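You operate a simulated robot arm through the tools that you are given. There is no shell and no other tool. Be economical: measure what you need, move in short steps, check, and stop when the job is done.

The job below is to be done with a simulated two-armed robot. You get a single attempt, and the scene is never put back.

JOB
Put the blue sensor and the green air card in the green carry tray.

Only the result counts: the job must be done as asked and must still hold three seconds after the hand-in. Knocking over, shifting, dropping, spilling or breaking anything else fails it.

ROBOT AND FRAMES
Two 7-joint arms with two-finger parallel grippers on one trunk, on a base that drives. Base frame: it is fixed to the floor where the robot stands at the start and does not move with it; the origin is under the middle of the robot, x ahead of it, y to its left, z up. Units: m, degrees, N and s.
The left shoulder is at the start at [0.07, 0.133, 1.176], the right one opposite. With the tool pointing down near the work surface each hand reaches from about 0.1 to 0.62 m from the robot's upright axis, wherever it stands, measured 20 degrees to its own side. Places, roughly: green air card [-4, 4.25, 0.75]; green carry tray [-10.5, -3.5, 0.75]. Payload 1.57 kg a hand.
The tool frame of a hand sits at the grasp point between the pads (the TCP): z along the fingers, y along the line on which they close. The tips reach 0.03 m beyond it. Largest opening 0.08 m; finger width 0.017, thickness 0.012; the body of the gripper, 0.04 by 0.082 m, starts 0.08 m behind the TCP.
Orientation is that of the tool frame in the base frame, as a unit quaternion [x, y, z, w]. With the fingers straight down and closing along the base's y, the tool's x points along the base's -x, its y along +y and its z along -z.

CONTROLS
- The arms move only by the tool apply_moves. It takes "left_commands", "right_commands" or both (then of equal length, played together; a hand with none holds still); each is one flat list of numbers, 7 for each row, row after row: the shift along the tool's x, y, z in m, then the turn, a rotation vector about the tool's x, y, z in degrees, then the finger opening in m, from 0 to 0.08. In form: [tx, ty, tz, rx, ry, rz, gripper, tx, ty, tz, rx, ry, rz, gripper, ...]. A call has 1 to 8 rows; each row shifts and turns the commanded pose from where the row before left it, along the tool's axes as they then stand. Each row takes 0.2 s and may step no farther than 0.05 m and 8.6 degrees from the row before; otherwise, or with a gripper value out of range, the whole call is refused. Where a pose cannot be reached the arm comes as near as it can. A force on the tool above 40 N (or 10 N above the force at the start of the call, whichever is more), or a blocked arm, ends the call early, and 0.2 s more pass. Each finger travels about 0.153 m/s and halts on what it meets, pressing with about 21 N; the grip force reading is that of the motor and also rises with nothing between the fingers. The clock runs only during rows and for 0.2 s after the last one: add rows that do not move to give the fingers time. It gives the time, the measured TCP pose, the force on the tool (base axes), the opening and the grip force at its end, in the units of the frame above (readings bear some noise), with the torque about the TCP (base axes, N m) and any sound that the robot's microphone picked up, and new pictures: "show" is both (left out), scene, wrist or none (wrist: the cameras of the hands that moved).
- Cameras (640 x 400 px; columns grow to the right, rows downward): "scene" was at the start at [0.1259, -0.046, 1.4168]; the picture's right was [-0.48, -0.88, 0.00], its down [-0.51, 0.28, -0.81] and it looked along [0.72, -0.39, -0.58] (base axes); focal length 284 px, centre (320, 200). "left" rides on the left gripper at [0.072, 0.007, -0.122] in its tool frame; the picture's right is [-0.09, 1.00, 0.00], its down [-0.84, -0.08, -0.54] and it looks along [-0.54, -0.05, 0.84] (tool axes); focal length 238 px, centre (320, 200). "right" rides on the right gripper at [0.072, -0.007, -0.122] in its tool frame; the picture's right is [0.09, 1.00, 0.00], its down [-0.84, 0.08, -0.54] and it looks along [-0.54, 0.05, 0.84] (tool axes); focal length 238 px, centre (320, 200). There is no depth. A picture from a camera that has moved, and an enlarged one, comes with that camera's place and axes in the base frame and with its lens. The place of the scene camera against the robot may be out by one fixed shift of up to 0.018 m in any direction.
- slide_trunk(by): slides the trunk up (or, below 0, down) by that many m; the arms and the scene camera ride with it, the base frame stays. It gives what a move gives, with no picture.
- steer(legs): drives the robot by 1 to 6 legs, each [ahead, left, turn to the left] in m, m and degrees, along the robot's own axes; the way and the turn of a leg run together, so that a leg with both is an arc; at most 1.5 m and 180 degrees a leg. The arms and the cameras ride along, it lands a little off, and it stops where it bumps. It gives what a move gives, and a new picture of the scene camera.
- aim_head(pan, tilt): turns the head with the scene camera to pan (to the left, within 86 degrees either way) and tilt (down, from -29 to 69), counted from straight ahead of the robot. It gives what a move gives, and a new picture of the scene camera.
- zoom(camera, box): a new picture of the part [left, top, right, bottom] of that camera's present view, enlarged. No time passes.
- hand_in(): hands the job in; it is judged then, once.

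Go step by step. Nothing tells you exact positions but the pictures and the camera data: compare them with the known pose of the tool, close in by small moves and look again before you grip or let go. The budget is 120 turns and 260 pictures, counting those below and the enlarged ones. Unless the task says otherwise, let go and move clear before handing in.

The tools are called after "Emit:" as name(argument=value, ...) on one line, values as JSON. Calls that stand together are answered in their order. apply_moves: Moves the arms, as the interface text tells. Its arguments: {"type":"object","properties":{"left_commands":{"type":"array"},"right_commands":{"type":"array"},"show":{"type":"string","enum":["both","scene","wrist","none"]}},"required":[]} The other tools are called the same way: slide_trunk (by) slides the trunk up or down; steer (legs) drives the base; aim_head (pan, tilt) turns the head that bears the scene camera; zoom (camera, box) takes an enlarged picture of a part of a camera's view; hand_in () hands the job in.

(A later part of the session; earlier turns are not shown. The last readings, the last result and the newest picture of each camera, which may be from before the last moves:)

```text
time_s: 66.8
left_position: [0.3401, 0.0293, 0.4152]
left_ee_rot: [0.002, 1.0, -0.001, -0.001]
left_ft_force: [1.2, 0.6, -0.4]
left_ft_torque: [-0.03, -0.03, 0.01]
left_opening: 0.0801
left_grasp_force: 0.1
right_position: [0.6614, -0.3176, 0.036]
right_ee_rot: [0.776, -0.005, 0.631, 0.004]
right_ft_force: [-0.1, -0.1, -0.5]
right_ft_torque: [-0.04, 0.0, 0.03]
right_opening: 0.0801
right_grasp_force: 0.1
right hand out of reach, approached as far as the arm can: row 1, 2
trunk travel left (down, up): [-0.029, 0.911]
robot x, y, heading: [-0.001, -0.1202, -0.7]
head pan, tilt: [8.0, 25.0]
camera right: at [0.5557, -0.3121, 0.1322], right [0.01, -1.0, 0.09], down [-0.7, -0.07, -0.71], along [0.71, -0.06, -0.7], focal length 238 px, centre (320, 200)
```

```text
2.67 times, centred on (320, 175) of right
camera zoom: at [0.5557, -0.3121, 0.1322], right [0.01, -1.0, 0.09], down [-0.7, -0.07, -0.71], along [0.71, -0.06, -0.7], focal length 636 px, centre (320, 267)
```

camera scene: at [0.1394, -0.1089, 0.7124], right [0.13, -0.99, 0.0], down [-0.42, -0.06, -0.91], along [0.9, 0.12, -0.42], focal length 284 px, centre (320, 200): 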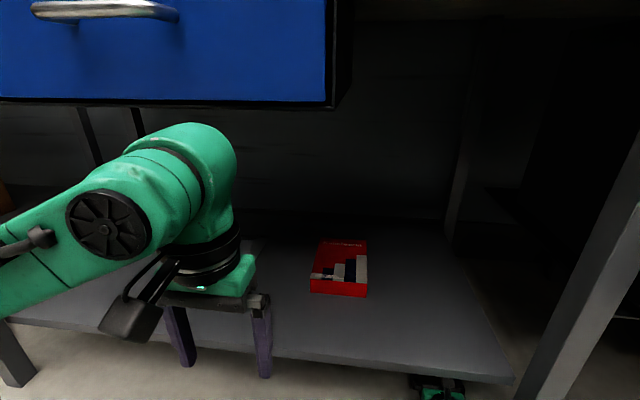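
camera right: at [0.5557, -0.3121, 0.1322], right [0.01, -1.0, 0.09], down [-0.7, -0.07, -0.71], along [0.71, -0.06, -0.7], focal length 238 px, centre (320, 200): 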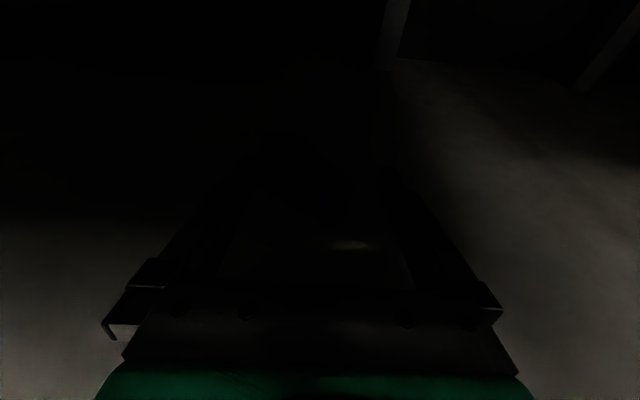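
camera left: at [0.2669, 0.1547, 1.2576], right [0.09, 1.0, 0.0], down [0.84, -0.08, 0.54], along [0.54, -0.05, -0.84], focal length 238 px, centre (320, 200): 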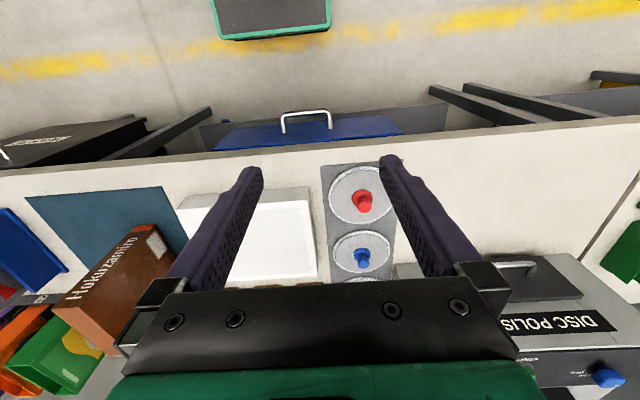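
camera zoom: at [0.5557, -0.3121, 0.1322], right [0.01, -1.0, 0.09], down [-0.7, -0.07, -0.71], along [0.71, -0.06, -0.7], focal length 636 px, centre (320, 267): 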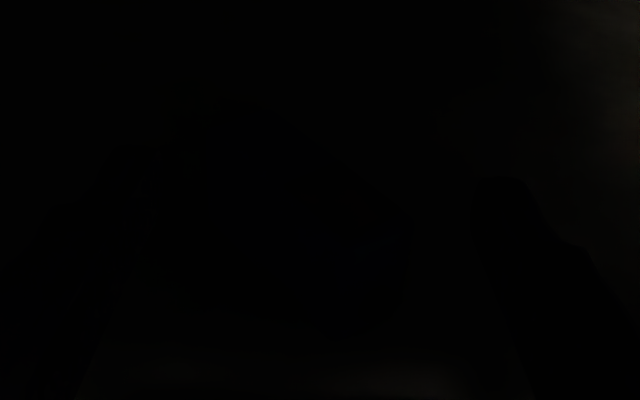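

Emit:
apply_moves(right_commands=[-0.0085, 0, -0.005, 0, 0, 0, 0.08, 0, 0, 0, 0, 0, 0, 0.08], show="none")

Emit:
steer(legs=[[0.035, 0, 0]])

Emit:
zoom(camera="right", box=[200, 100, 440, 250])

```text
time_s: 67.4
left_position: [0.3396, 0.029, 0.4162]
left_ee_rot: [0.003, 1.0, -0.001, 0.0]
left_ft_force: [0.4, 0.0, -0.1]
left_ft_torque: [0.03, 0.0, -0.01]
left_opening: 0.0799
left_grasp_force: 0.1
right_position: [0.6523, -0.3193, 0.0306]
right_ee_rot: [0.776, -0.005, 0.63, 0.004]
right_ft_force: [0.2, 0.7, 0.4]
right_ft_torque: [0.0, 0.01, -0.02]
right_opening: 0.0801
right_grasp_force: 0.1
trunk travel left (down, up): [-0.029, 0.911]
robot x, y, heading: [0.0004, -0.1161, -0.5]
head pan, tilt: [8.0, 25.0]
```

```text
time_s: 68.2
left_position: [0.3749, 0.0289, 0.4154]
left_ee_rot: [0.003, 1.0, 0.0, 0.001]
left_ft_force: [-0.6, 0.1, 0.6]
left_ft_torque: [0.0, 0.01, 0.01]
left_opening: 0.08
left_grasp_force: 0.2
right_position: [0.6888, -0.3194, 0.0282]
right_ee_rot: [0.777, -0.005, 0.63, 0.004]
right_ft_force: [0.0, -0.1, 0.4]
right_ft_torque: [-0.02, -0.03, 0.04]
right_opening: 0.0798
right_grasp_force: 0.1
trunk travel left (down, up): [-0.029, 0.911]
robot x, y, heading: [0.0311, -0.1192, -0.5]
head pan, tilt: [8.0, 25.0]
camera scene: at [0.1742, -0.1093, 0.7124], right [0.13, -0.99, 0.0], down [-0.42, -0.06, -0.91], along [0.9, 0.12, -0.42], focal length 284 px, centre (320, 200)
```

scene: 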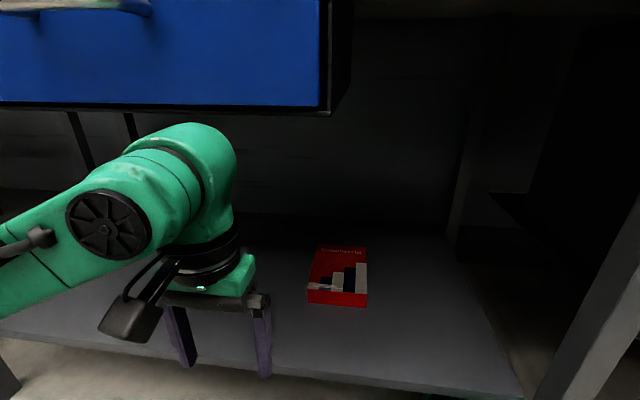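

```text
2.67 times, centred on (320, 175) of right
camera zoom: at [0.583, -0.312, 0.1252], right [0.0, -1.0, 0.09], down [-0.7, -0.07, -0.71], along [0.71, -0.06, -0.7], focal length 636 px, centre (320, 267)
```

zoom: 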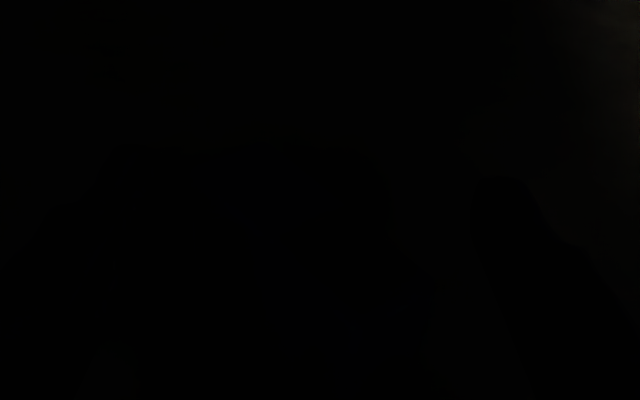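

The hand is at the sensor with no contact force. I'll close the fingers gently so the block can turn into line.

Emit:
apply_moves(right_commands=[0, 0, 0, 0, 0, 0, 0.07, 0, 0, 0, 0, 0, 0, 0.06, 0, 0, 0, 0, 0, 0, 0.05, 0, 0, 0, 0, 0, 0, 0.04, 0, 0, 0, 0, 0, 0, 0.03, 0, 0, 0, 0, 0, 0, 0.015, 0, 0, 0, 0, 0, 0, 0.0, 0, 0, 0, 0, 0, 0, 0.0], show="none")

```text
time_s: 70.0
left_position: [0.3752, 0.0294, 0.4153]
left_ee_rot: [0.003, 1.0, 0.0, 0.0]
left_ft_force: [-0.1, 0.1, 0.0]
left_ft_torque: [0.0, 0.01, -0.03]
left_opening: 0.08
left_grasp_force: 0.0
right_position: [0.6871, -0.3192, 0.0294]
right_ee_rot: [0.777, -0.006, 0.63, 0.005]
right_ft_force: [0.8, 0.1, 0.0]
right_ft_torque: [-0.01, -0.03, 0.0]
right_opening: 0.0237
right_grasp_force: 20.9
trunk travel left (down, up): [-0.029, 0.911]
robot x, y, heading: [0.0354, -0.1168, -0.5]
head pan, tilt: [8.0, 25.0]
```

It's gripped across its 0.024 m thickness. I'll drag it out backwards along the floor and check the grip as I go.

Emit:
steer(legs=[[-0.1, 0, 0]])

Emit:
steer(legs=[[-0.25, 0, 0]])

Emit:
zoom(camera="right", box=[160, 80, 480, 280])

```text
time_s: 71.2
left_position: [0.278, 0.0294, 0.4159]
left_ee_rot: [0.002, 1.0, 0.0, -0.001]
left_ft_force: [-0.1, -0.3, 0.4]
left_ft_torque: [0.03, 0.0, 0.05]
left_opening: 0.0802
left_grasp_force: 0.1
right_position: [0.5903, -0.3174, 0.0289]
right_ee_rot: [0.776, -0.005, 0.63, 0.004]
right_ft_force: [0.3, -0.7, -0.3]
right_ft_torque: [0.0, -0.03, -0.01]
right_opening: 0.0235
right_grasp_force: 21.1
trunk travel left (down, up): [-0.029, 0.911]
robot x, y, heading: [-0.0635, -0.117, -0.6]
head pan, tilt: [8.0, 25.0]
camera scene: at [0.077, -0.1085, 0.7124], right [0.13, -0.99, 0.0], down [-0.42, -0.06, -0.91], along [0.9, 0.12, -0.42], focal length 284 px, centre (320, 200)
```

scene: 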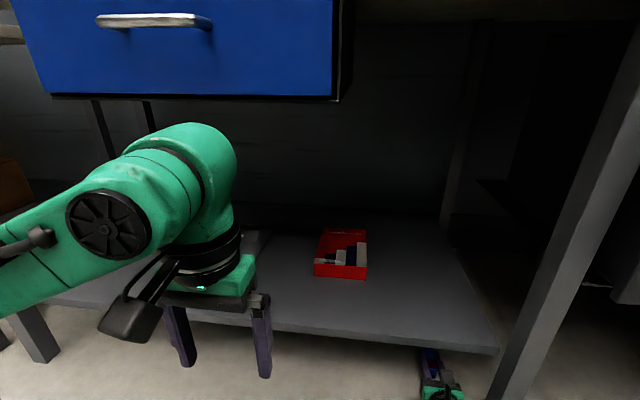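

```text
time_s: 73.0
left_position: [0.0295, 0.0297, 0.4153]
left_ee_rot: [0.005, 1.0, 0.0, 0.001]
left_ft_force: [-0.3, 0.5, -0.1]
left_ft_torque: [0.01, 0.02, 0.0]
left_opening: 0.0798
left_grasp_force: 0.1
right_position: [0.3409, -0.3189, 0.03]
right_ee_rot: [0.777, -0.008, 0.63, 0.007]
right_ft_force: [-0.4, 0.2, 0.2]
right_ft_torque: [-0.01, 0.0, 0.01]
right_opening: 0.0232
right_grasp_force: 20.9
trunk travel left (down, up): [-0.029, 0.911]
robot x, y, heading: [-0.3057, -0.1139, -0.9]
head pan, tilt: [8.0, 25.0]
camera scene: at [-0.1711, -0.1068, 0.7124], right [0.13, -0.99, 0.0], down [-0.42, -0.05, -0.91], along [0.9, 0.11, -0.42], focal length 284 px, centre (320, 200)
```

scene: 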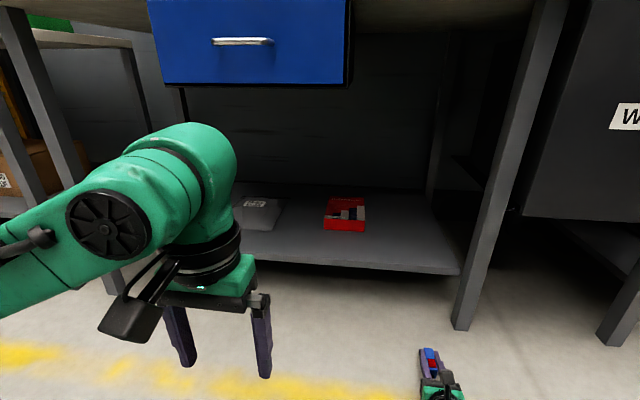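

```text
2.00 times, centred on (320, 180) of right
camera zoom: at [0.2366, -0.3114, 0.1252], right [0.0, -1.0, 0.09], down [-0.7, -0.06, -0.71], along [0.71, -0.06, -0.7], focal length 477 px, centre (320, 240)
```

zoom: 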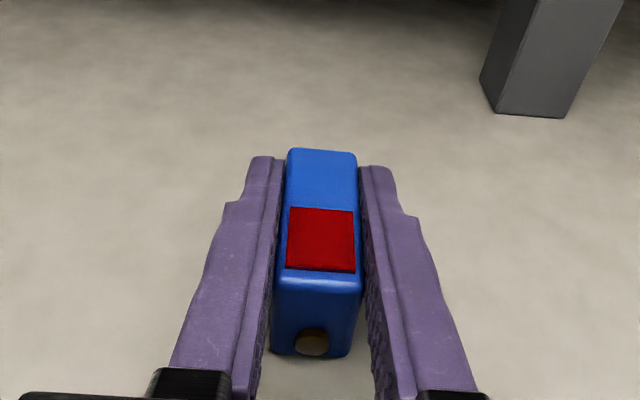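

It's held well and well aligned, with its base towards the fingertips. I'll raise the trunk and check the grip again.

Emit:
slide_trunk(by=0.35)

Emit:
zoom(camera="right", box=[160, 80, 480, 280])

```text
time_s: 76.4
left_position: [0.0295, 0.0298, 0.7656]
left_ee_rot: [0.006, 1.0, 0.0, 0.0]
left_ft_force: [-0.2, 0.1, -0.6]
left_ft_torque: [-0.02, -0.01, -0.01]
left_opening: 0.0803
left_grasp_force: 0.1
right_position: [0.3415, -0.3177, 0.3797]
right_ee_rot: [0.776, -0.007, 0.63, 0.006]
right_ft_force: [0.0, -0.3, -0.2]
right_ft_torque: [-0.01, 0.0, -0.02]
right_opening: 0.0233
right_grasp_force: 21.3
trunk travel left (down, up): [-0.379, 0.561]
robot x, y, heading: [-0.3079, -0.1109, -0.6]
head pan, tilt: [8.0, 25.0]
```

```text
2.00 times, centred on (320, 180) of right
camera zoom: at [0.2367, -0.3114, 0.4751], right [0.0, -1.0, 0.09], down [-0.7, -0.06, -0.71], along [0.71, -0.06, -0.7], focal length 477 px, centre (320, 240)
```

zoom: 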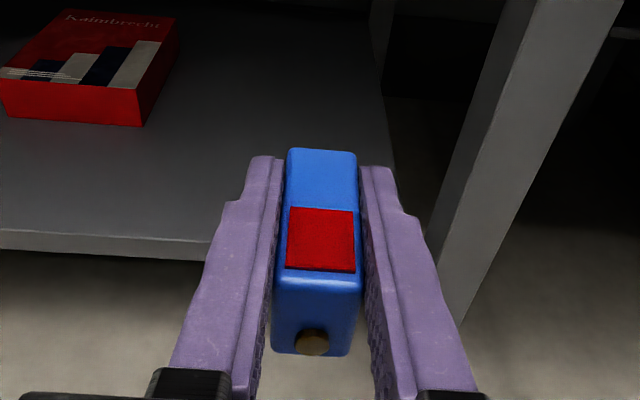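

It's still solid at z 0.38. I'll back away, raise the trunk to working height and fold the hand down.

Emit:
steer(legs=[[-0.3, 0, 0]])

Emit:
slide_trunk(by=0.37)

Emit:
apply_moves(right_commands=[0, 0, -0.015, 0, -8, 0, 0, 0, 0, -0.015, 0, -8, 0, 0, 0, 0, -0.015, 0, -8, 0, 0, 0, 0, -0.015, 0, -8, 0, 0, 0, 0, -0.015, 0, -8, 0, 0, 0, 0, -0.015, 0, -8, 0, 0, 0, 0, 0, 0, -8, 0, 0, 0, 0, 0, 0, -8, 0, 0], show="wrist")

Emit:
aim_head(pan=86, tilt=10)

```text
time_s: 78.4
left_position: [-0.259, 0.0346, 0.7654]
left_ee_rot: [0.003, 1.0, 0.0, 0.0]
left_ft_force: [-0.7, 0.3, 0.7]
left_ft_torque: [-0.02, -0.03, 0.02]
left_opening: 0.0798
left_grasp_force: 0.1
right_position: [0.0519, -0.3137, 0.3799]
right_ee_rot: [0.776, -0.007, 0.63, 0.006]
right_ft_force: [1.2, -0.2, 0.0]
right_ft_torque: [0.03, 0.01, 0.02]
right_opening: 0.0236
right_grasp_force: 20.9
trunk travel left (down, up): [-0.379, 0.561]
robot x, y, heading: [-0.6003, -0.1096, -0.4]
head pan, tilt: [8.0, 25.0]
camera scene: at [-0.4603, -0.1031, 1.0625], right [0.13, -0.99, 0.0], down [-0.42, -0.05, -0.91], along [0.9, 0.12, -0.42], focal length 284 px, centre (320, 200)
```

scene: 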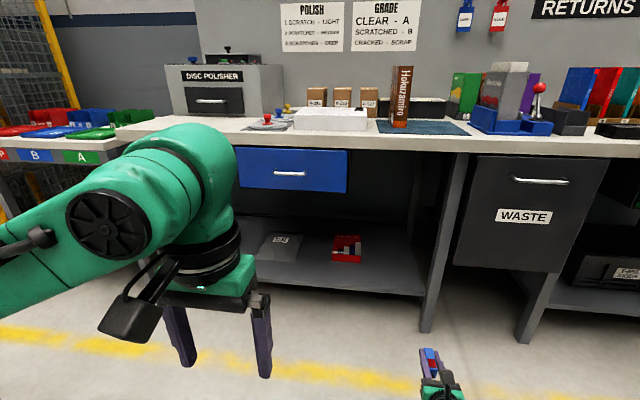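

```text
time_s: 82.0
left_position: [-0.2586, 0.0342, 1.135]
left_ee_rot: [0.003, 1.0, 0.0, 0.0]
left_ft_force: [-0.4, -0.2, 0.5]
left_ft_torque: [0.03, 0.02, 0.01]
left_opening: 0.0802
left_grasp_force: 0.0
right_position: [0.0536, -0.3133, 0.7497]
right_ee_rot: [0.776, -0.006, 0.63, 0.005]
right_ft_force: [-0.6, 0.4, 0.7]
right_ft_torque: [0.05, 0.01, -0.03]
right_opening: 0.0236
right_grasp_force: 21.4
trunk travel left (down, up): [-0.749, 0.191]
robot x, y, heading: [-0.5995, -0.1072, -0.5]
head pan, tilt: [8.0, 25.0]
```

```text
time_s: 83.8
left_position: [-0.2595, 0.0353, 1.1357]
left_ee_rot: [0.004, 1.0, 0.0, 0.0]
left_ft_force: [-0.1, 0.6, -0.4]
left_ft_torque: [0.03, 0.01, 0.0]
left_opening: 0.0799
left_grasp_force: 0.0
right_position: [0.0449, -0.3151, 0.7655]
right_ee_rot: [0.837, -0.021, 0.547, 0.022]
right_ft_force: [-0.5, -0.4, -1.0]
right_ft_torque: [-0.01, -0.01, 0.05]
right_opening: 0.0235
right_grasp_force: 21.2
right hand out of reach, approached as far as the arm can: row 1, 3, 4, 5, 6, 7, 8
trunk travel left (down, up): [-0.749, 0.191]
robot x, y, heading: [-0.605, -0.1083, -0.3]
head pan, tilt: [8.0, 25.0]
camera right: at [-0.0381, -0.303, 0.88], right [-0.02, -0.99, 0.1], down [-0.83, -0.04, -0.55], along [0.55, -0.09, -0.83], focal length 238 px, centre (320, 200)
```

right: 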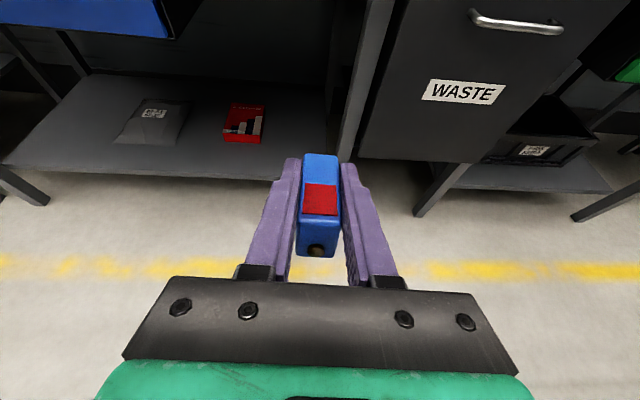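

```text
time_s: 85.3
left_position: [-0.2579, 0.0346, 1.1352]
left_ee_rot: [0.003, 1.0, 0.001, 0.0]
left_ft_force: [0.1, 0.7, -0.3]
left_ft_torque: [0.02, 0.04, 0.02]
left_opening: 0.08
left_grasp_force: 0.0
right_position: [0.0444, -0.316, 0.7644]
right_ee_rot: [0.837, -0.022, 0.546, 0.023]
right_ft_force: [0.1, 0.0, -0.2]
right_ft_torque: [0.02, 0.02, 0.0]
right_opening: 0.0234
right_grasp_force: 21.4
trunk travel left (down, up): [-0.749, 0.191]
robot x, y, heading: [-0.6015, -0.1091, -0.6]
head pan, tilt: [85.9, 10.0]
camera scene: at [-0.5434, -0.0224, 1.4568], right [1.0, -0.08, 0.0], down [-0.01, -0.17, -0.98], along [0.08, 0.98, -0.17], focal length 284 px, centre (320, 200)
```

scene: 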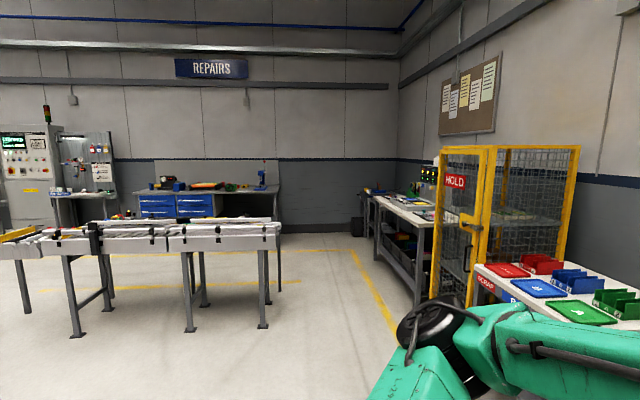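

Emit:
apply_moves(right_commands=[0.0284, 0, -0.0346, 0, 0, 0, 0, 0.0284, 0, -0.0346, 0, 0, 0, 0, 0.0284, 0, -0.0346, 0, 0, 0, 0, 0.0284, 0, -0.0346, 0, 0, 0, 0, 0.0284, 0, -0.0346, 0, 0, 0, 0, 0.0284, 0, -0.0346, 0, 0, 0, 0, 0, 0, 0, 0, 0, 0, 0], show="none")

Emit:
apply_moves(right_commands=[0, 0, 0, 0, -8, 0, 0, 0, 0, 0, 0, -8, 0, 0, 0, 0, 0, 0, -8, 0, 0, 0, 0, 0, 0, -8, 0, 0, 0, 0, 0, 0, -8, 0, 0, 0, 0, 0, 0, -8, 0, 0, 0, 0, 0, 0, -8, 0, 0, 0, 0, 0, 0, -8, 0, 0], show="none")

Emit:
zoom(camera="scene", box=[0, 100, 320, 300])

```text
time_s: 85.9
left_position: [-0.2593, 0.0319, 1.1354]
left_ee_rot: [0.003, 1.0, 0.001, 0.0]
left_ft_force: [0.2, 0.4, -0.2]
left_ft_torque: [0.04, 0.0, 0.01]
left_opening: 0.08
left_grasp_force: 0.0
right_position: [0.0062, -0.3788, 0.8499]
right_ee_rot: [0.83, 0.007, 0.551, 0.09]
right_ft_force: [-1.0, 0.1, -0.6]
right_ft_torque: [0.01, -0.02, 0.01]
right_opening: 0.0234
right_grasp_force: 21.3
trunk travel left (down, up): [-0.749, 0.191]
robot x, y, heading: [-0.5979, -0.1104, -0.6]
head pan, tilt: [85.9, 10.0]
stopped in row 3 (right hand): the arm was blocked; the commanded pose is now the measured one
```

```text
time_s: 86.5
left_position: [-0.259, 0.0339, 1.1352]
left_ee_rot: [0.004, 1.0, 0.0, 0.0]
left_ft_force: [0.2, 0.4, 0.6]
left_ft_torque: [0.03, -0.01, -0.01]
left_opening: 0.08
left_grasp_force: 0.1
right_position: [-0.0084, -0.4582, 0.8421]
right_ee_rot: [0.859, 0.019, 0.487, 0.158]
right_ft_force: [0.2, 0.0, -0.3]
right_ft_torque: [0.01, 0.01, 0.02]
right_opening: 0.0234
right_grasp_force: 20.7
right hand out of reach, approached as far as the arm can: row 1, 2
trunk travel left (down, up): [-0.749, 0.191]
robot x, y, heading: [-0.5996, -0.1099, -0.6]
head pan, tilt: [85.9, 10.0]
stopped in row 2 (right hand): the arm was blocked; the commanded pose is now the measured one
```

```text
2.00 times, centred on (160, 200) of scene
camera zoom: at [-0.5435, -0.0227, 1.4568], right [1.0, -0.08, 0.0], down [-0.01, -0.17, -0.98], along [0.08, 0.98, -0.17], focal length 569 px, centre (640, 200)
```

zoom: 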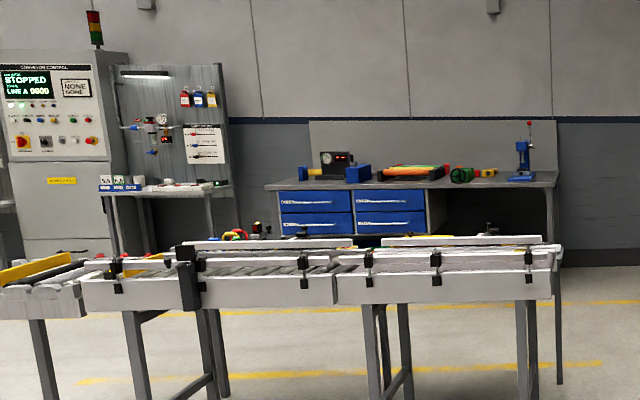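

The right arm was blocked partway and has swung outward, though the sensor is still held. I'll look at it before moving on.

Emit:
aim_head(pan=-40, tilt=35)

Emit:
zoom(camera="right", box=[0, 0, 640, 400])

```text
time_s: 88.6
left_position: [-0.2581, 0.034, 1.1349]
left_ee_rot: [0.004, 1.0, 0.0, 0.0]
left_ft_force: [-1.0, -0.1, 0.4]
left_ft_torque: [0.04, 0.01, 0.01]
left_opening: 0.0801
left_grasp_force: 0.0
right_position: [-0.0089, -0.4584, 0.8422]
right_ee_rot: [0.859, 0.02, 0.487, 0.158]
right_ft_force: [1.2, 0.3, -0.4]
right_ft_torque: [-0.01, 0.0, 0.03]
right_opening: 0.0237
right_grasp_force: 21.1
trunk travel left (down, up): [-0.749, 0.191]
robot x, y, heading: [-0.5975, -0.1112, -0.5]
head pan, tilt: [-40.0, 35.0]
camera scene: at [-0.484, -0.1722, 1.4167], right [-0.65, -0.76, 0.0], down [-0.44, 0.37, -0.82], along [0.62, -0.53, -0.57], focal length 284 px, centre (320, 200)
```

scene: 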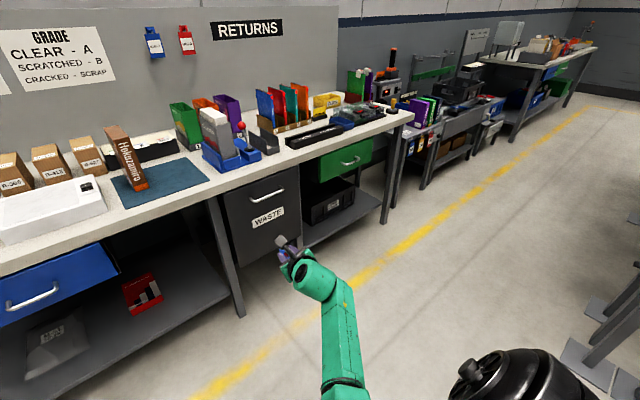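

```text
1.00 times, centred on (320, 200) of right (not enlarged: the box is as wide or as high as the picture)
camera zoom: at [-0.0739, -0.4077, 0.9578], right [-0.07, -0.93, 0.37], down [-0.91, -0.09, -0.41], along [0.42, -0.36, -0.83], focal length 238 px, centre (320, 200)
```

zoom: 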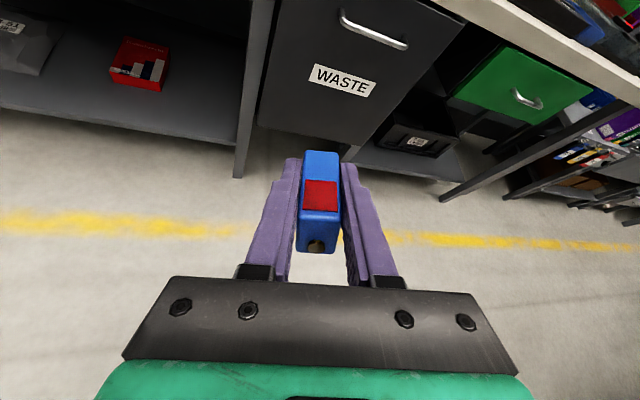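

Emit:
apply_moves(right_commands=[0.01, -0.02, 0, 4.8, 1, 3.8, 0, 0.01, -0.03, 0, 4.8, 1, 3.8, 0, 0.01, -0.03, 0, 4.8, 1, 3.8, 0, 0, 0, 0, 0, 0, 0, 0], show="scene")

```text
time_s: 89.6
left_position: [-0.2587, 0.0338, 1.1349]
left_ee_rot: [0.004, 1.0, 0.0, 0.001]
left_ft_force: [1.0, 0.0, 0.2]
left_ft_torque: [0.03, 0.03, -0.01]
left_opening: 0.0799
left_grasp_force: 0.1
right_position: [0.0138, -0.3725, 0.8535]
right_ee_rot: [0.857, -0.001, 0.516, -0.002]
right_ft_force: [0.3, -0.5, -1.0]
right_ft_torque: [0.01, 0.0, 0.03]
right_opening: 0.0238
right_grasp_force: 20.8
trunk travel left (down, up): [-0.749, 0.191]
robot x, y, heading: [-0.6017, -0.1123, -0.3]
head pan, tilt: [-40.0, 35.0]
camera scene: at [-0.484, -0.1725, 1.4166], right [-0.65, -0.76, 0.0], down [-0.44, 0.37, -0.82], along [0.62, -0.53, -0.57], focal length 284 px, centre (320, 200)
```

scene: 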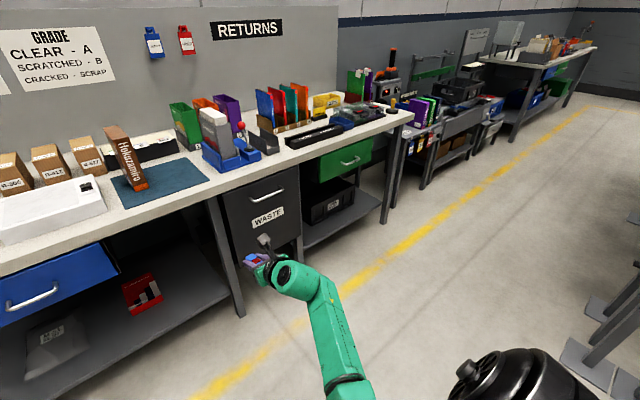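

Emit:
apply_moves(right_commands=[0.0354, -0.008, -0.0186, 0, 0, 0, 0, 0.0354, -0.008, -0.0186, 0, 0, 0, 0, 0.0354, -0.008, -0.0186, 0, 0, 0, 0, 0.0354, 0, -0.0186, 0, 0, 0, 0, 0.0354, 0, -0.0186, 0, 0, 0, 0, 0.0354, 0, -0.0186, 0, 0, 0, 0, 0, 0, 0, 0, 0, 0, 0], show="none")

Emit:
apply_moves(right_commands=[0, 0, 0, 0, -8, 0, 0, 0, 0, 0, 0, -8, 0, 0, 0, 0, 0, 0, -8, 0, 0, 0, 0, 0, 0, -8, 0, 0, 0, 0, 0, 0, -8, 0, 0, 0, 0, 0, 0, -8, 0, 0, 0, 0, 0, 0, -8, 0, 0, 0, 0, 0, 0, -6, 0, 0], show="scene")

```text
time_s: 91.2
left_position: [-0.2583, 0.0342, 1.1354]
left_ee_rot: [0.003, 1.0, 0.001, 0.0]
left_ft_force: [0.0, -0.1, -0.1]
left_ft_torque: [0.01, -0.03, -0.01]
left_opening: 0.0797
left_grasp_force: 0.1
right_position: [0.0138, -0.35, 1.0923]
right_ee_rot: [0.857, -0.001, 0.516, -0.002]
right_ft_force: [0.6, -0.2, 0.2]
right_ft_torque: [-0.01, -0.02, -0.01]
right_opening: 0.0235
right_grasp_force: 20.8
trunk travel left (down, up): [-0.749, 0.191]
robot x, y, heading: [-0.6012, -0.1093, -0.9]
head pan, tilt: [-40.0, 35.0]
```

```text
time_s: 93.0
left_position: [-0.2595, 0.0341, 1.136]
left_ee_rot: [0.003, 1.0, 0.0, 0.0]
left_ft_force: [1.1, -0.9, -0.1]
left_ft_torque: [0.04, -0.03, -0.02]
left_opening: 0.0798
left_grasp_force: 0.1
right_position: [-0.0105, -0.3478, 1.0992]
right_ee_rot: [1.0, 0.0, 0.001, -0.001]
right_ft_force: [0.1, -0.2, -0.4]
right_ft_torque: [0.01, -0.01, 0.0]
right_opening: 0.0237
right_grasp_force: 21.0
right hand out of reach, approached as far as the arm can: row 8
trunk travel left (down, up): [-0.749, 0.191]
robot x, y, heading: [-0.5961, -0.1126, -0.6]
head pan, tilt: [-40.0, 35.0]
camera scene: at [-0.4848, -0.1727, 1.4167], right [-0.65, -0.76, 0.0], down [-0.44, 0.37, -0.82], along [0.62, -0.53, -0.57], focal length 284 px, centre (320, 200)
```

scene: 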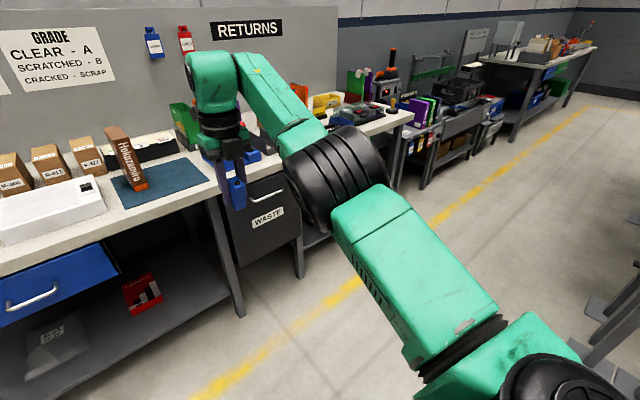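

The hand is back in its normal posture with the sensor held. I'll draw it in and unroll the wrist.

Emit:
apply_moves(right_commands=[-0.04, 0, 0, 0, 0, 0, 0, -0.04, 0, 0, 0, 0, 0, 0, -0.04, 0, 0, 0, 0, 0, 0, -0.04, 0, 0, 0, 0, 0, 0, -0.04, 0, 0, 0, 0, 0, 0, 0, 0, 0, 0, 0, -8.5, 0, 0, 0, 0, 0, 0, -8.5, 0, 0, 0, 0, 0, 0, -8.5, 0], show="none")

Emit:
apply_moves(right_commands=[0, 0, 0, 0, 0, -8.5, 0, 0, 0, 0, 0, 0, -8.5, 0, 0, 0, 0, 0, 0, -8.5, 0, 0, 0, 0, 0, 0, -8.5, 0, 0, 0, 0, 0, 0, -8.5, 0, 0, 0, 0, 0, 0, -8.5, 0, 0, 0, 0, 0, 0, -8.5, 0, 0, 0, 0, 0, 0, -8.5, 0], show="none")

Emit:
apply_moves(right_commands=[0, 0, 0, 0, 0, -8.5, 0, 0, 0, 0, 0, 0, -8.5, 0, 0, 0, 0, 0, 0, -8.5, 0, 0, 0, 0, 0, 0, -8.5, 0, 0, 0, 0, 0, 0, -8.5, 0, 0, 0, 0, 0, 0, -8.5, 0, 0, 0, 0, 0, 0, -8.5, 0, 0, 0, 0, 0, 0, -8.5, 0], show="wrist")

Emit:
steer(legs=[[0, 0, 90]])

Emit:
aim_head(pan=30, tilt=12)

```text
time_s: 94.8
left_position: [-0.2585, 0.0342, 1.1357]
left_ee_rot: [0.005, 1.0, 0.0, 0.0]
left_ft_force: [-1.0, 1.1, -0.5]
left_ft_torque: [-0.04, 0.01, 0.01]
left_opening: 0.0801
left_grasp_force: 0.1
right_position: [-0.0085, -0.3479, 1.0973]
right_ee_rot: [0.975, 0.22, 0.002, -0.001]
right_ft_force: [0.6, 0.3, -0.7]
right_ft_torque: [-0.01, 0.0, -0.01]
right_opening: 0.0236
right_grasp_force: 21.3
right hand out of reach, approached as far as the arm can: row 1, 2, 3, 4, 5
trunk travel left (down, up): [-0.749, 0.191]
robot x, y, heading: [-0.6004, -0.1113, -0.5]
head pan, tilt: [-40.0, 35.0]
```

```text
time_s: 96.6
left_position: [-0.2594, 0.0344, 1.1357]
left_ee_rot: [0.003, 1.0, 0.0, 0.0]
left_ft_force: [-0.3, -0.1, -0.3]
left_ft_torque: [0.03, -0.03, -0.02]
left_opening: 0.08
left_grasp_force: 0.0
right_position: [-0.0084, -0.3481, 1.0977]
right_ee_rot: [0.684, 0.729, 0.002, 0.0]
right_ft_force: [-0.5, -0.1, -0.5]
right_ft_torque: [-0.04, -0.02, 0.0]
right_opening: 0.0234
right_grasp_force: 21.3
trunk travel left (down, up): [-0.749, 0.191]
robot x, y, heading: [-0.5964, -0.1093, -0.6]
head pan, tilt: [-40.0, 35.0]
```

```text
time_s: 98.4
left_position: [-0.2584, 0.0345, 1.1335]
left_ee_rot: [0.003, 1.0, 0.0, 0.0]
left_ft_force: [-0.7, 0.0, 0.2]
left_ft_torque: [0.01, -0.07, 0.0]
left_opening: 0.08
left_grasp_force: 0.0
right_position: [-0.0086, -0.3473, 1.0969]
right_ee_rot: [0.161, 0.987, 0.001, 0.001]
right_ft_force: [0.0, 0.1, -0.3]
right_ft_torque: [0.0, -0.03, -0.01]
right_opening: 0.0239
right_grasp_force: 20.8
trunk travel left (down, up): [-0.749, 0.191]
robot x, y, heading: [-0.5989, -0.1097, -0.6]
head pan, tilt: [-40.0, 35.0]
camera right: at [-0.0801, -0.3332, 1.2185], right [0.23, 0.97, 0.0], down [0.82, -0.19, 0.54], along [0.53, -0.12, -0.84], focal length 238 px, centre (320, 200)
```

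right: 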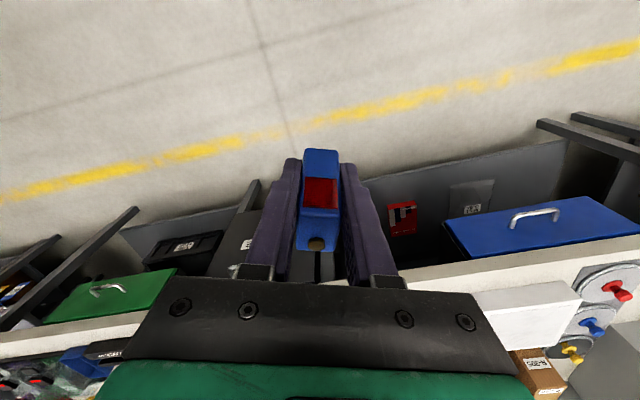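

```text
time_s: 102.5
left_position: [-0.7319, 0.2352, 1.1348]
left_ee_rot: [-0.692, 0.722, 0.0, 0.0]
left_ft_force: [-1.2, 0.3, 0.0]
left_ft_torque: [0.01, 0.05, 0.0]
left_opening: 0.0801
left_grasp_force: 0.0
right_position: [-0.3423, 0.4725, 1.0958]
right_ee_rot: [-0.571, 0.821, 0.002, -0.001]
right_ft_force: [0.3, 0.1, -0.2]
right_ft_torque: [-0.02, 0.01, -0.05]
right_opening: 0.0233
right_grasp_force: 21.0
trunk travel left (down, up): [-0.749, 0.191]
robot x, y, heading: [-0.6022, -0.1142, 87.1]
head pan, tilt: [-40.0, 35.0]
camera scene: at [-0.5393, 0.0008, 1.4166], right [0.74, -0.68, 0.0], down [-0.39, -0.42, -0.82], along [0.55, 0.6, -0.57], focal length 284 px, centre (320, 200)
```

scene: 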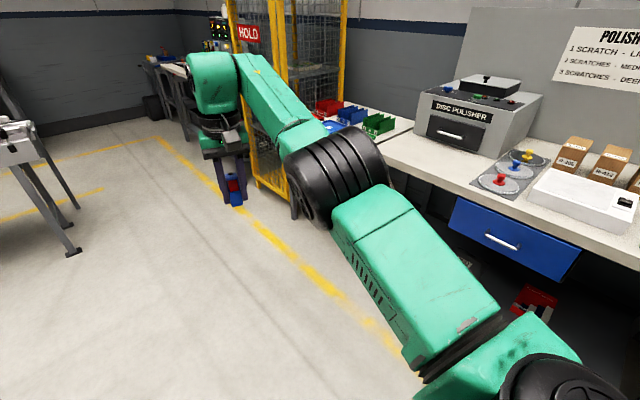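

```text
time_s: 104.0
left_position: [-0.7325, 0.236, 1.1352]
left_ee_rot: [-0.692, 0.722, 0.0, 0.001]
left_ft_force: [-0.3, -0.1, -0.7]
left_ft_torque: [-0.02, 0.02, -0.01]
left_opening: 0.0801
left_grasp_force: 0.0
right_position: [-0.3424, 0.472, 1.0965]
right_ee_rot: [-0.571, 0.821, 0.002, 0.0]
right_ft_force: [0.4, 0.4, -0.9]
right_ft_torque: [-0.01, -0.02, 0.01]
right_opening: 0.0236
right_grasp_force: 20.9
trunk travel left (down, up): [-0.749, 0.191]
robot x, y, heading: [-0.6021, -0.1078, 87.7]
head pan, tilt: [30.0, 12.0]
camera scene: at [-0.642, 0.0187, 1.4535], right [0.89, 0.46, 0.0], down [0.1, -0.18, -0.98], along [-0.45, 0.87, -0.21], focal length 284 px, centre (320, 200)
```

scene: 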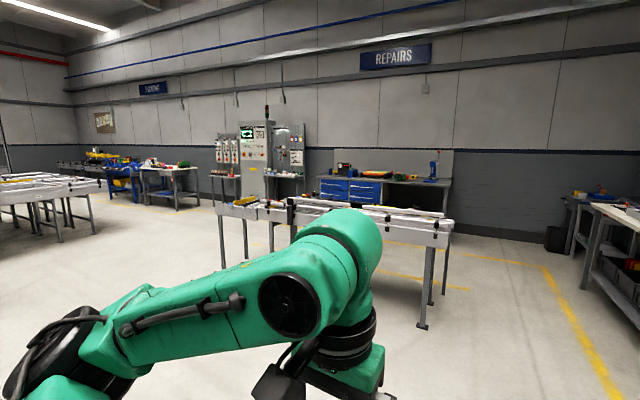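

Emit:
zoom(camera="scene", box=[190, 100, 350, 200])

Emit:
zoom(camera="scene", box=[50, 130, 330, 305])

```text
4.00 times, centred on (270, 150) of scene
camera zoom: at [-0.642, 0.0187, 1.4535], right [0.89, 0.46, 0.0], down [0.1, -0.18, -0.98], along [-0.45, 0.87, -0.21], focal length 1138 px, centre (520, 400)
```

zoom: 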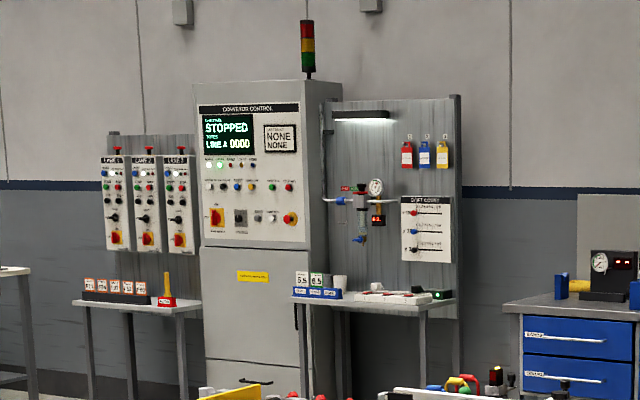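

```text
2.29 times, centred on (190, 218) of scene
camera zoom: at [-0.642, 0.0187, 1.4535], right [0.89, 0.46, 0.0], down [0.1, -0.18, -0.98], along [-0.45, 0.87, -0.21], focal length 650 px, centre (617, 160)
```

zoom: 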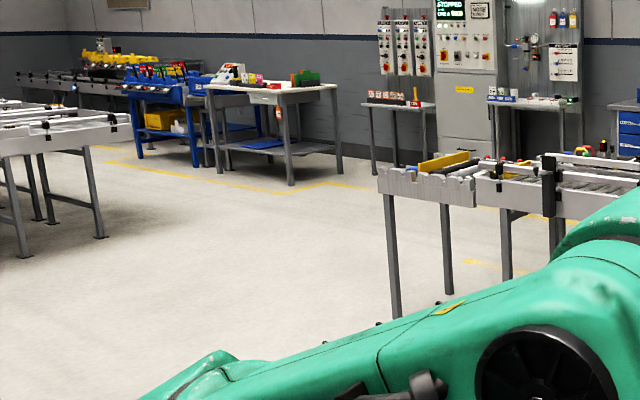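

The card table is right of the conveyor-control cabinet, and the small cards on it include a green one. I'll check that the way to the left is clear before driving.

Emit:
aim_head(pan=80, tilt=20)

```text
time_s: 105.1
left_position: [-0.7332, 0.2358, 1.1355]
left_ee_rot: [-0.693, 0.721, 0.0, 0.0]
left_ft_force: [-0.1, 0.2, -0.5]
left_ft_torque: [0.01, 0.02, 0.0]
left_opening: 0.0799
left_grasp_force: 0.0
right_position: [-0.3426, 0.4712, 1.0968]
right_ee_rot: [-0.57, 0.822, 0.002, 0.0]
right_ft_force: [0.0, 0.0, -1.2]
right_ft_torque: [0.01, -0.02, -0.01]
right_opening: 0.0234
right_grasp_force: 20.9
trunk travel left (down, up): [-0.749, 0.191]
robot x, y, heading: [-0.6008, -0.1099, 87.3]
head pan, tilt: [80.0, 20.0]
camera scene: at [-0.6899, -0.0438, 1.4405], right [0.22, 0.98, 0.0], down [0.33, -0.07, -0.94], along [-0.92, 0.2, -0.34], focal length 284 px, centre (320, 200)
```

scene: 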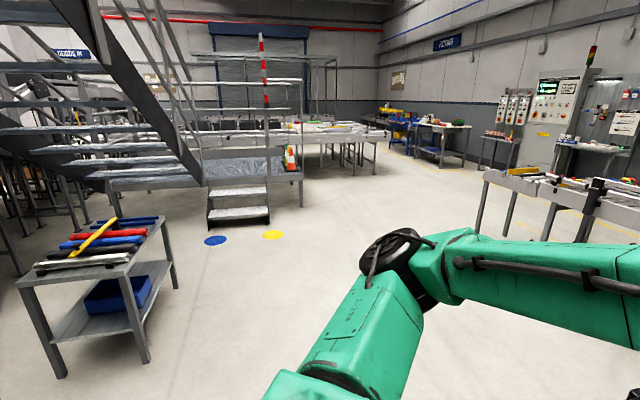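

The corridor between the tool cart and the conveyor is clear. I'll drive ahead 1 m, then left about 3.2 m.

Emit:
steer(legs=[[0, 0, 2.5], [1.0, 0, 0], [0, 1.5, 0], [0, 1.5, 0], [0, 0.2, 0]])

Emit:
aim_head(pan=0, tilt=15)

```text
time_s: 126.0
left_position: [-3.9813, 1.0187, 1.1358]
left_ee_rot: [0.743, -0.67, -0.001, 0.001]
left_ft_force: [-1.0, 0.1, 0.1]
left_ft_torque: [0.01, 0.03, -0.03]
left_opening: 0.0801
left_grasp_force: 0.0
right_position: [-3.6285, 1.3097, 1.0963]
right_ee_rot: [-0.627, 0.779, 0.002, -0.001]
right_ft_force: [-0.2, -0.1, -0.3]
right_ft_torque: [-0.03, 0.04, 0.01]
right_opening: 0.0235
right_grasp_force: 20.8
trunk travel left (down, up): [-0.749, 0.191]
robot x, y, heading: [-3.8029, 0.6963, 95.8]
head pan, tilt: [80.0, 20.0]
camera scene: at [-3.8984, 0.7493, 1.4407], right [0.07, 1.0, 0.0], down [0.34, -0.03, -0.94], along [-0.94, 0.07, -0.34], focal length 284 px, centre (320, 200)
```

scene: 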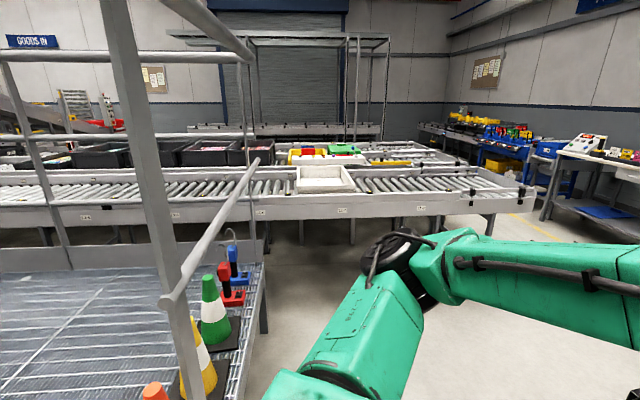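

```text
time_s: 127.5
left_position: [-3.9829, 1.0191, 1.1362]
left_ee_rot: [0.743, -0.67, 0.0, 0.0]
left_ft_force: [-0.2, -0.5, -0.1]
left_ft_torque: [0.01, 0.03, -0.01]
left_opening: 0.0798
left_grasp_force: 0.1
right_position: [-3.6298, 1.3084, 1.0973]
right_ee_rot: [-0.627, 0.779, 0.002, -0.001]
right_ft_force: [-0.1, -0.8, -0.4]
right_ft_torque: [-0.02, 0.0, -0.01]
right_opening: 0.0234
right_grasp_force: 21.1
trunk travel left (down, up): [-0.749, 0.191]
robot x, y, heading: [-3.8007, 0.6957, 95.7]
head pan, tilt: [0.0, 15.0]
camera scene: at [-3.8175, 0.835, 1.4486], right [0.99, 0.1, 0.0], down [0.03, -0.26, -0.97], along [-0.1, 0.96, -0.26], focal length 284 px, centre (320, 200)
```

scene: 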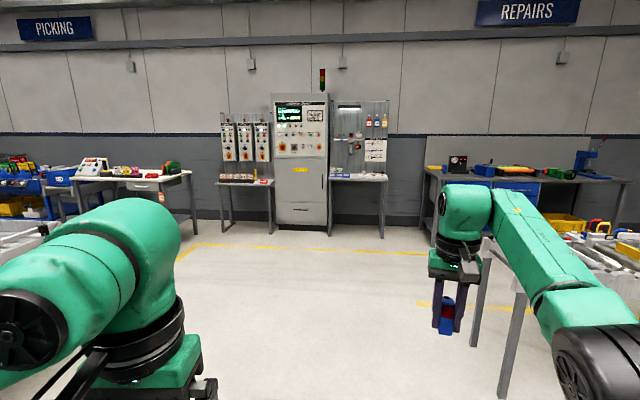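

Emit:
steer(legs=[[0, 0, -5.7], [1.5, 0, 0], [0.9, 0, 0]])

Emit:
aim_head(pan=5, tilt=28)

```text
time_s: 139.7
left_position: [-3.9607, 3.4085, 1.1342]
left_ee_rot: [0.71, -0.704, 0.0, -0.001]
left_ft_force: [-0.2, -0.4, -0.3]
left_ft_torque: [0.01, 0.01, -0.04]
left_opening: 0.0804
left_grasp_force: 0.1
right_position: [-3.5822, 3.6644, 1.0972]
right_ee_rot: [-0.59, 0.808, 0.002, -0.002]
right_ft_force: [0.2, -0.9, -1.2]
right_ft_torque: [0.0, -0.01, -0.01]
right_opening: 0.0233
right_grasp_force: 20.9
trunk travel left (down, up): [-0.749, 0.191]
robot x, y, heading: [-3.8133, 3.0699, 90.0]
head pan, tilt: [0.0, 15.0]
camera scene: at [-3.8134, 3.2097, 1.4487], right [1.0, 0.01, 0.0], down [0.0, -0.26, -0.97], along [-0.01, 0.97, -0.26], focal length 284 px, centre (320, 200)
```

scene: 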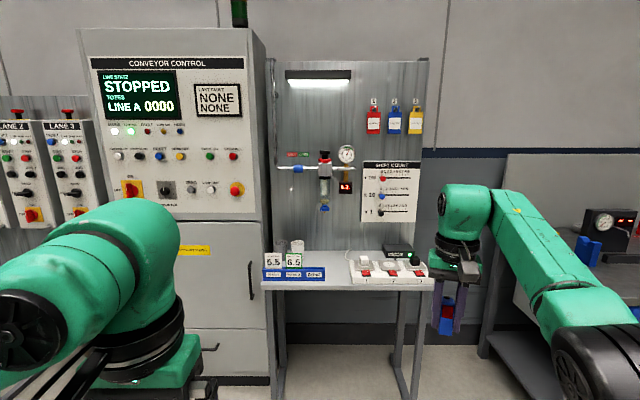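

```text
time_s: 140.4
left_position: [-3.9619, 3.4102, 1.1347]
left_ee_rot: [0.71, -0.704, 0.0, 0.0]
left_ft_force: [-0.8, 0.6, -0.8]
left_ft_torque: [0.0, 0.04, -0.02]
left_opening: 0.0802
left_grasp_force: 0.1
right_position: [-3.5818, 3.6653, 1.0969]
right_ee_rot: [-0.59, 0.808, 0.002, -0.001]
right_ft_force: [-0.2, -0.8, -1.5]
right_ft_torque: [-0.03, 0.0, 0.01]
right_opening: 0.0235
right_grasp_force: 21.0
trunk travel left (down, up): [-0.749, 0.191]
robot x, y, heading: [-3.8114, 3.0722, 90.5]
head pan, tilt: [5.0, 28.0]
camera scene: at [-3.8213, 3.208, 1.4276], right [1.0, 0.09, 0.0], down [0.04, -0.47, -0.88], along [-0.08, 0.88, -0.47], focal length 284 px, centre (320, 200)
```

scene: 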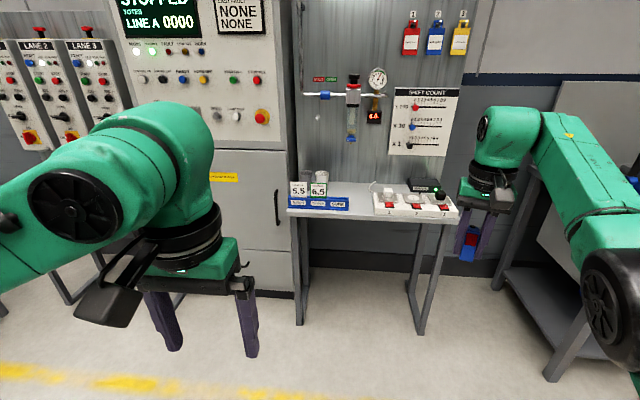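

Emit:
zoom(camera="scene", box=[270, 155, 374, 220])

Emit:
zoom(camera="scene", box=[280, 60, 480, 230])

```text
6.15 times, centred on (322, 188) of scene
camera zoom: at [-3.8213, 3.208, 1.4276], right [1.0, 0.09, 0.0], down [0.04, -0.47, -0.88], along [-0.08, 0.88, -0.47], focal length 1750 px, centre (308, 277)
```

zoom: 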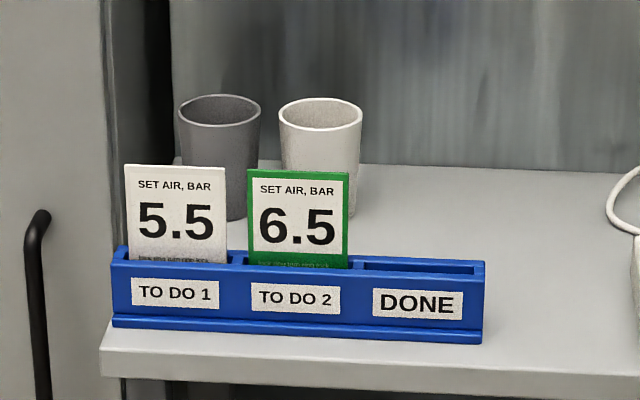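

```text
2.35 times, centred on (380, 145) of scene
camera zoom: at [-3.8213, 3.208, 1.4276], right [1.0, 0.09, 0.0], down [0.04, -0.47, -0.88], along [-0.08, 0.88, -0.47], focal length 669 px, centre (179, 329)
```

zoom: 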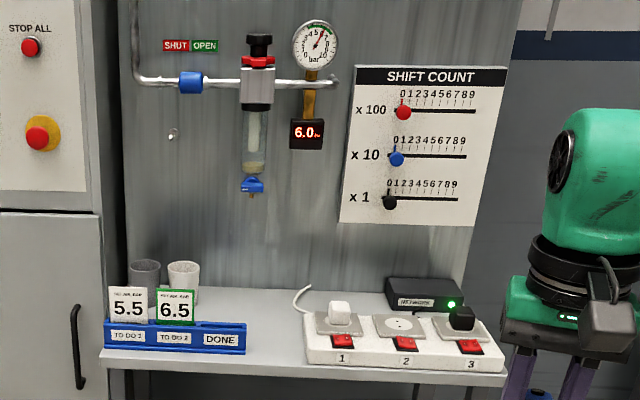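

The green-edged "SET AIR, BAR 6.5" card in TO DO 2 is the green air card. I'll drive closer and look from the left hand.

Emit:
steer(legs=[[0.65, 0, 0]])

Emit:
aim_head(pan=10, tilt=40)

Emit:
zoom(camera="left", box=[0, 0, 640, 400])

```text
time_s: 144.1
left_position: [-3.9765, 4.0538, 1.1368]
left_ee_rot: [0.716, -0.698, -0.001, 0.0]
left_ft_force: [0.5, -0.1, -0.9]
left_ft_torque: [0.02, -0.01, -0.01]
left_opening: 0.08
left_grasp_force: 0.1
right_position: [-3.6014, 4.3148, 1.0967]
right_ee_rot: [-0.597, 0.803, 0.002, 0.0]
right_ft_force: [-0.8, -0.2, -1.3]
right_ft_torque: [-0.02, -0.04, 0.03]
right_opening: 0.0234
right_grasp_force: 20.6
trunk travel left (down, up): [-0.749, 0.191]
robot x, y, heading: [-3.8171, 3.7194, 91.2]
head pan, tilt: [5.0, 28.0]
camera scene: at [-3.8327, 3.8547, 1.4277], right [0.99, 0.11, 0.0], down [0.05, -0.47, -0.88], along [-0.1, 0.88, -0.47], focal length 284 px, centre (320, 200)
```

scene: 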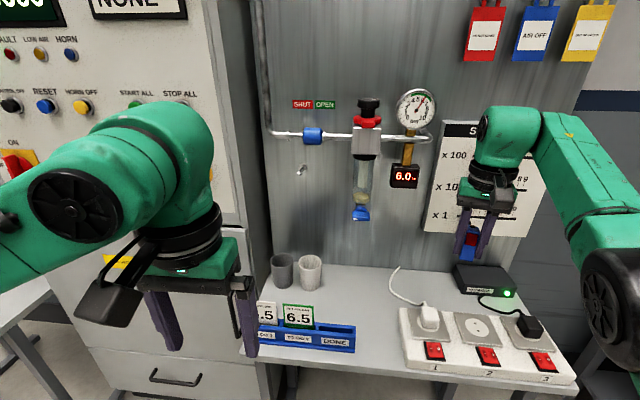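

```text
time_s: 144.8
left_position: [-3.9754, 4.0544, 1.135]
left_ee_rot: [0.716, -0.698, 0.0, 0.0]
left_ft_force: [0.0, -0.7, -0.5]
left_ft_torque: [0.04, -0.01, -0.02]
left_opening: 0.08
left_grasp_force: 0.2
right_position: [-3.6001, 4.3163, 1.0972]
right_ee_rot: [-0.596, 0.803, 0.001, -0.001]
right_ft_force: [-0.4, 0.0, -1.5]
right_ft_torque: [-0.01, -0.01, 0.02]
right_opening: 0.0239
right_grasp_force: 20.9
trunk travel left (down, up): [-0.749, 0.191]
robot x, y, heading: [-3.8212, 3.723, 91.1]
head pan, tilt: [10.0, 40.0]
camera scene: at [-3.8394, 3.8486, 1.4091], right [0.98, 0.2, 0.0], down [0.13, -0.63, -0.77], along [-0.15, 0.75, -0.64], focal length 284 px, centre (320, 200)
```

scene: 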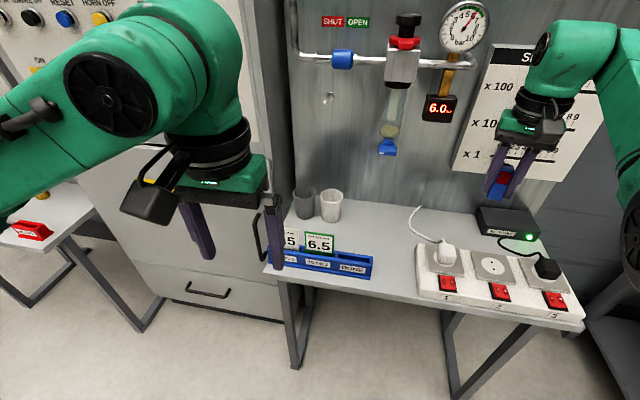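

```text
1.00 times, centred on (320, 200) of left (not enlarged: the box is as wide or as high as the picture)
camera zoom: at [-3.982, 3.9833, 1.257], right [-1.0, 0.07, 0.0], down [0.06, 0.84, 0.54], along [0.04, 0.54, -0.84], focal length 238 px, centre (320, 200)
```

zoom: 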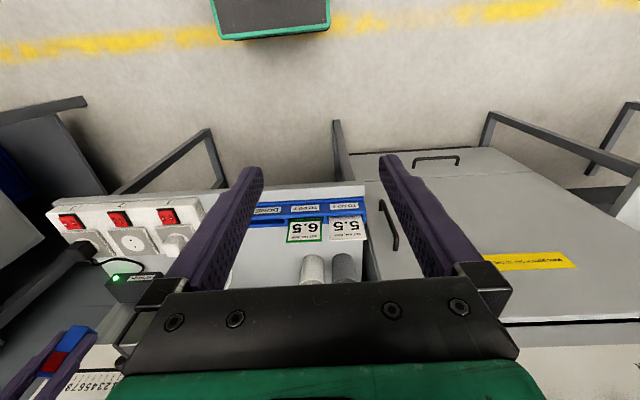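

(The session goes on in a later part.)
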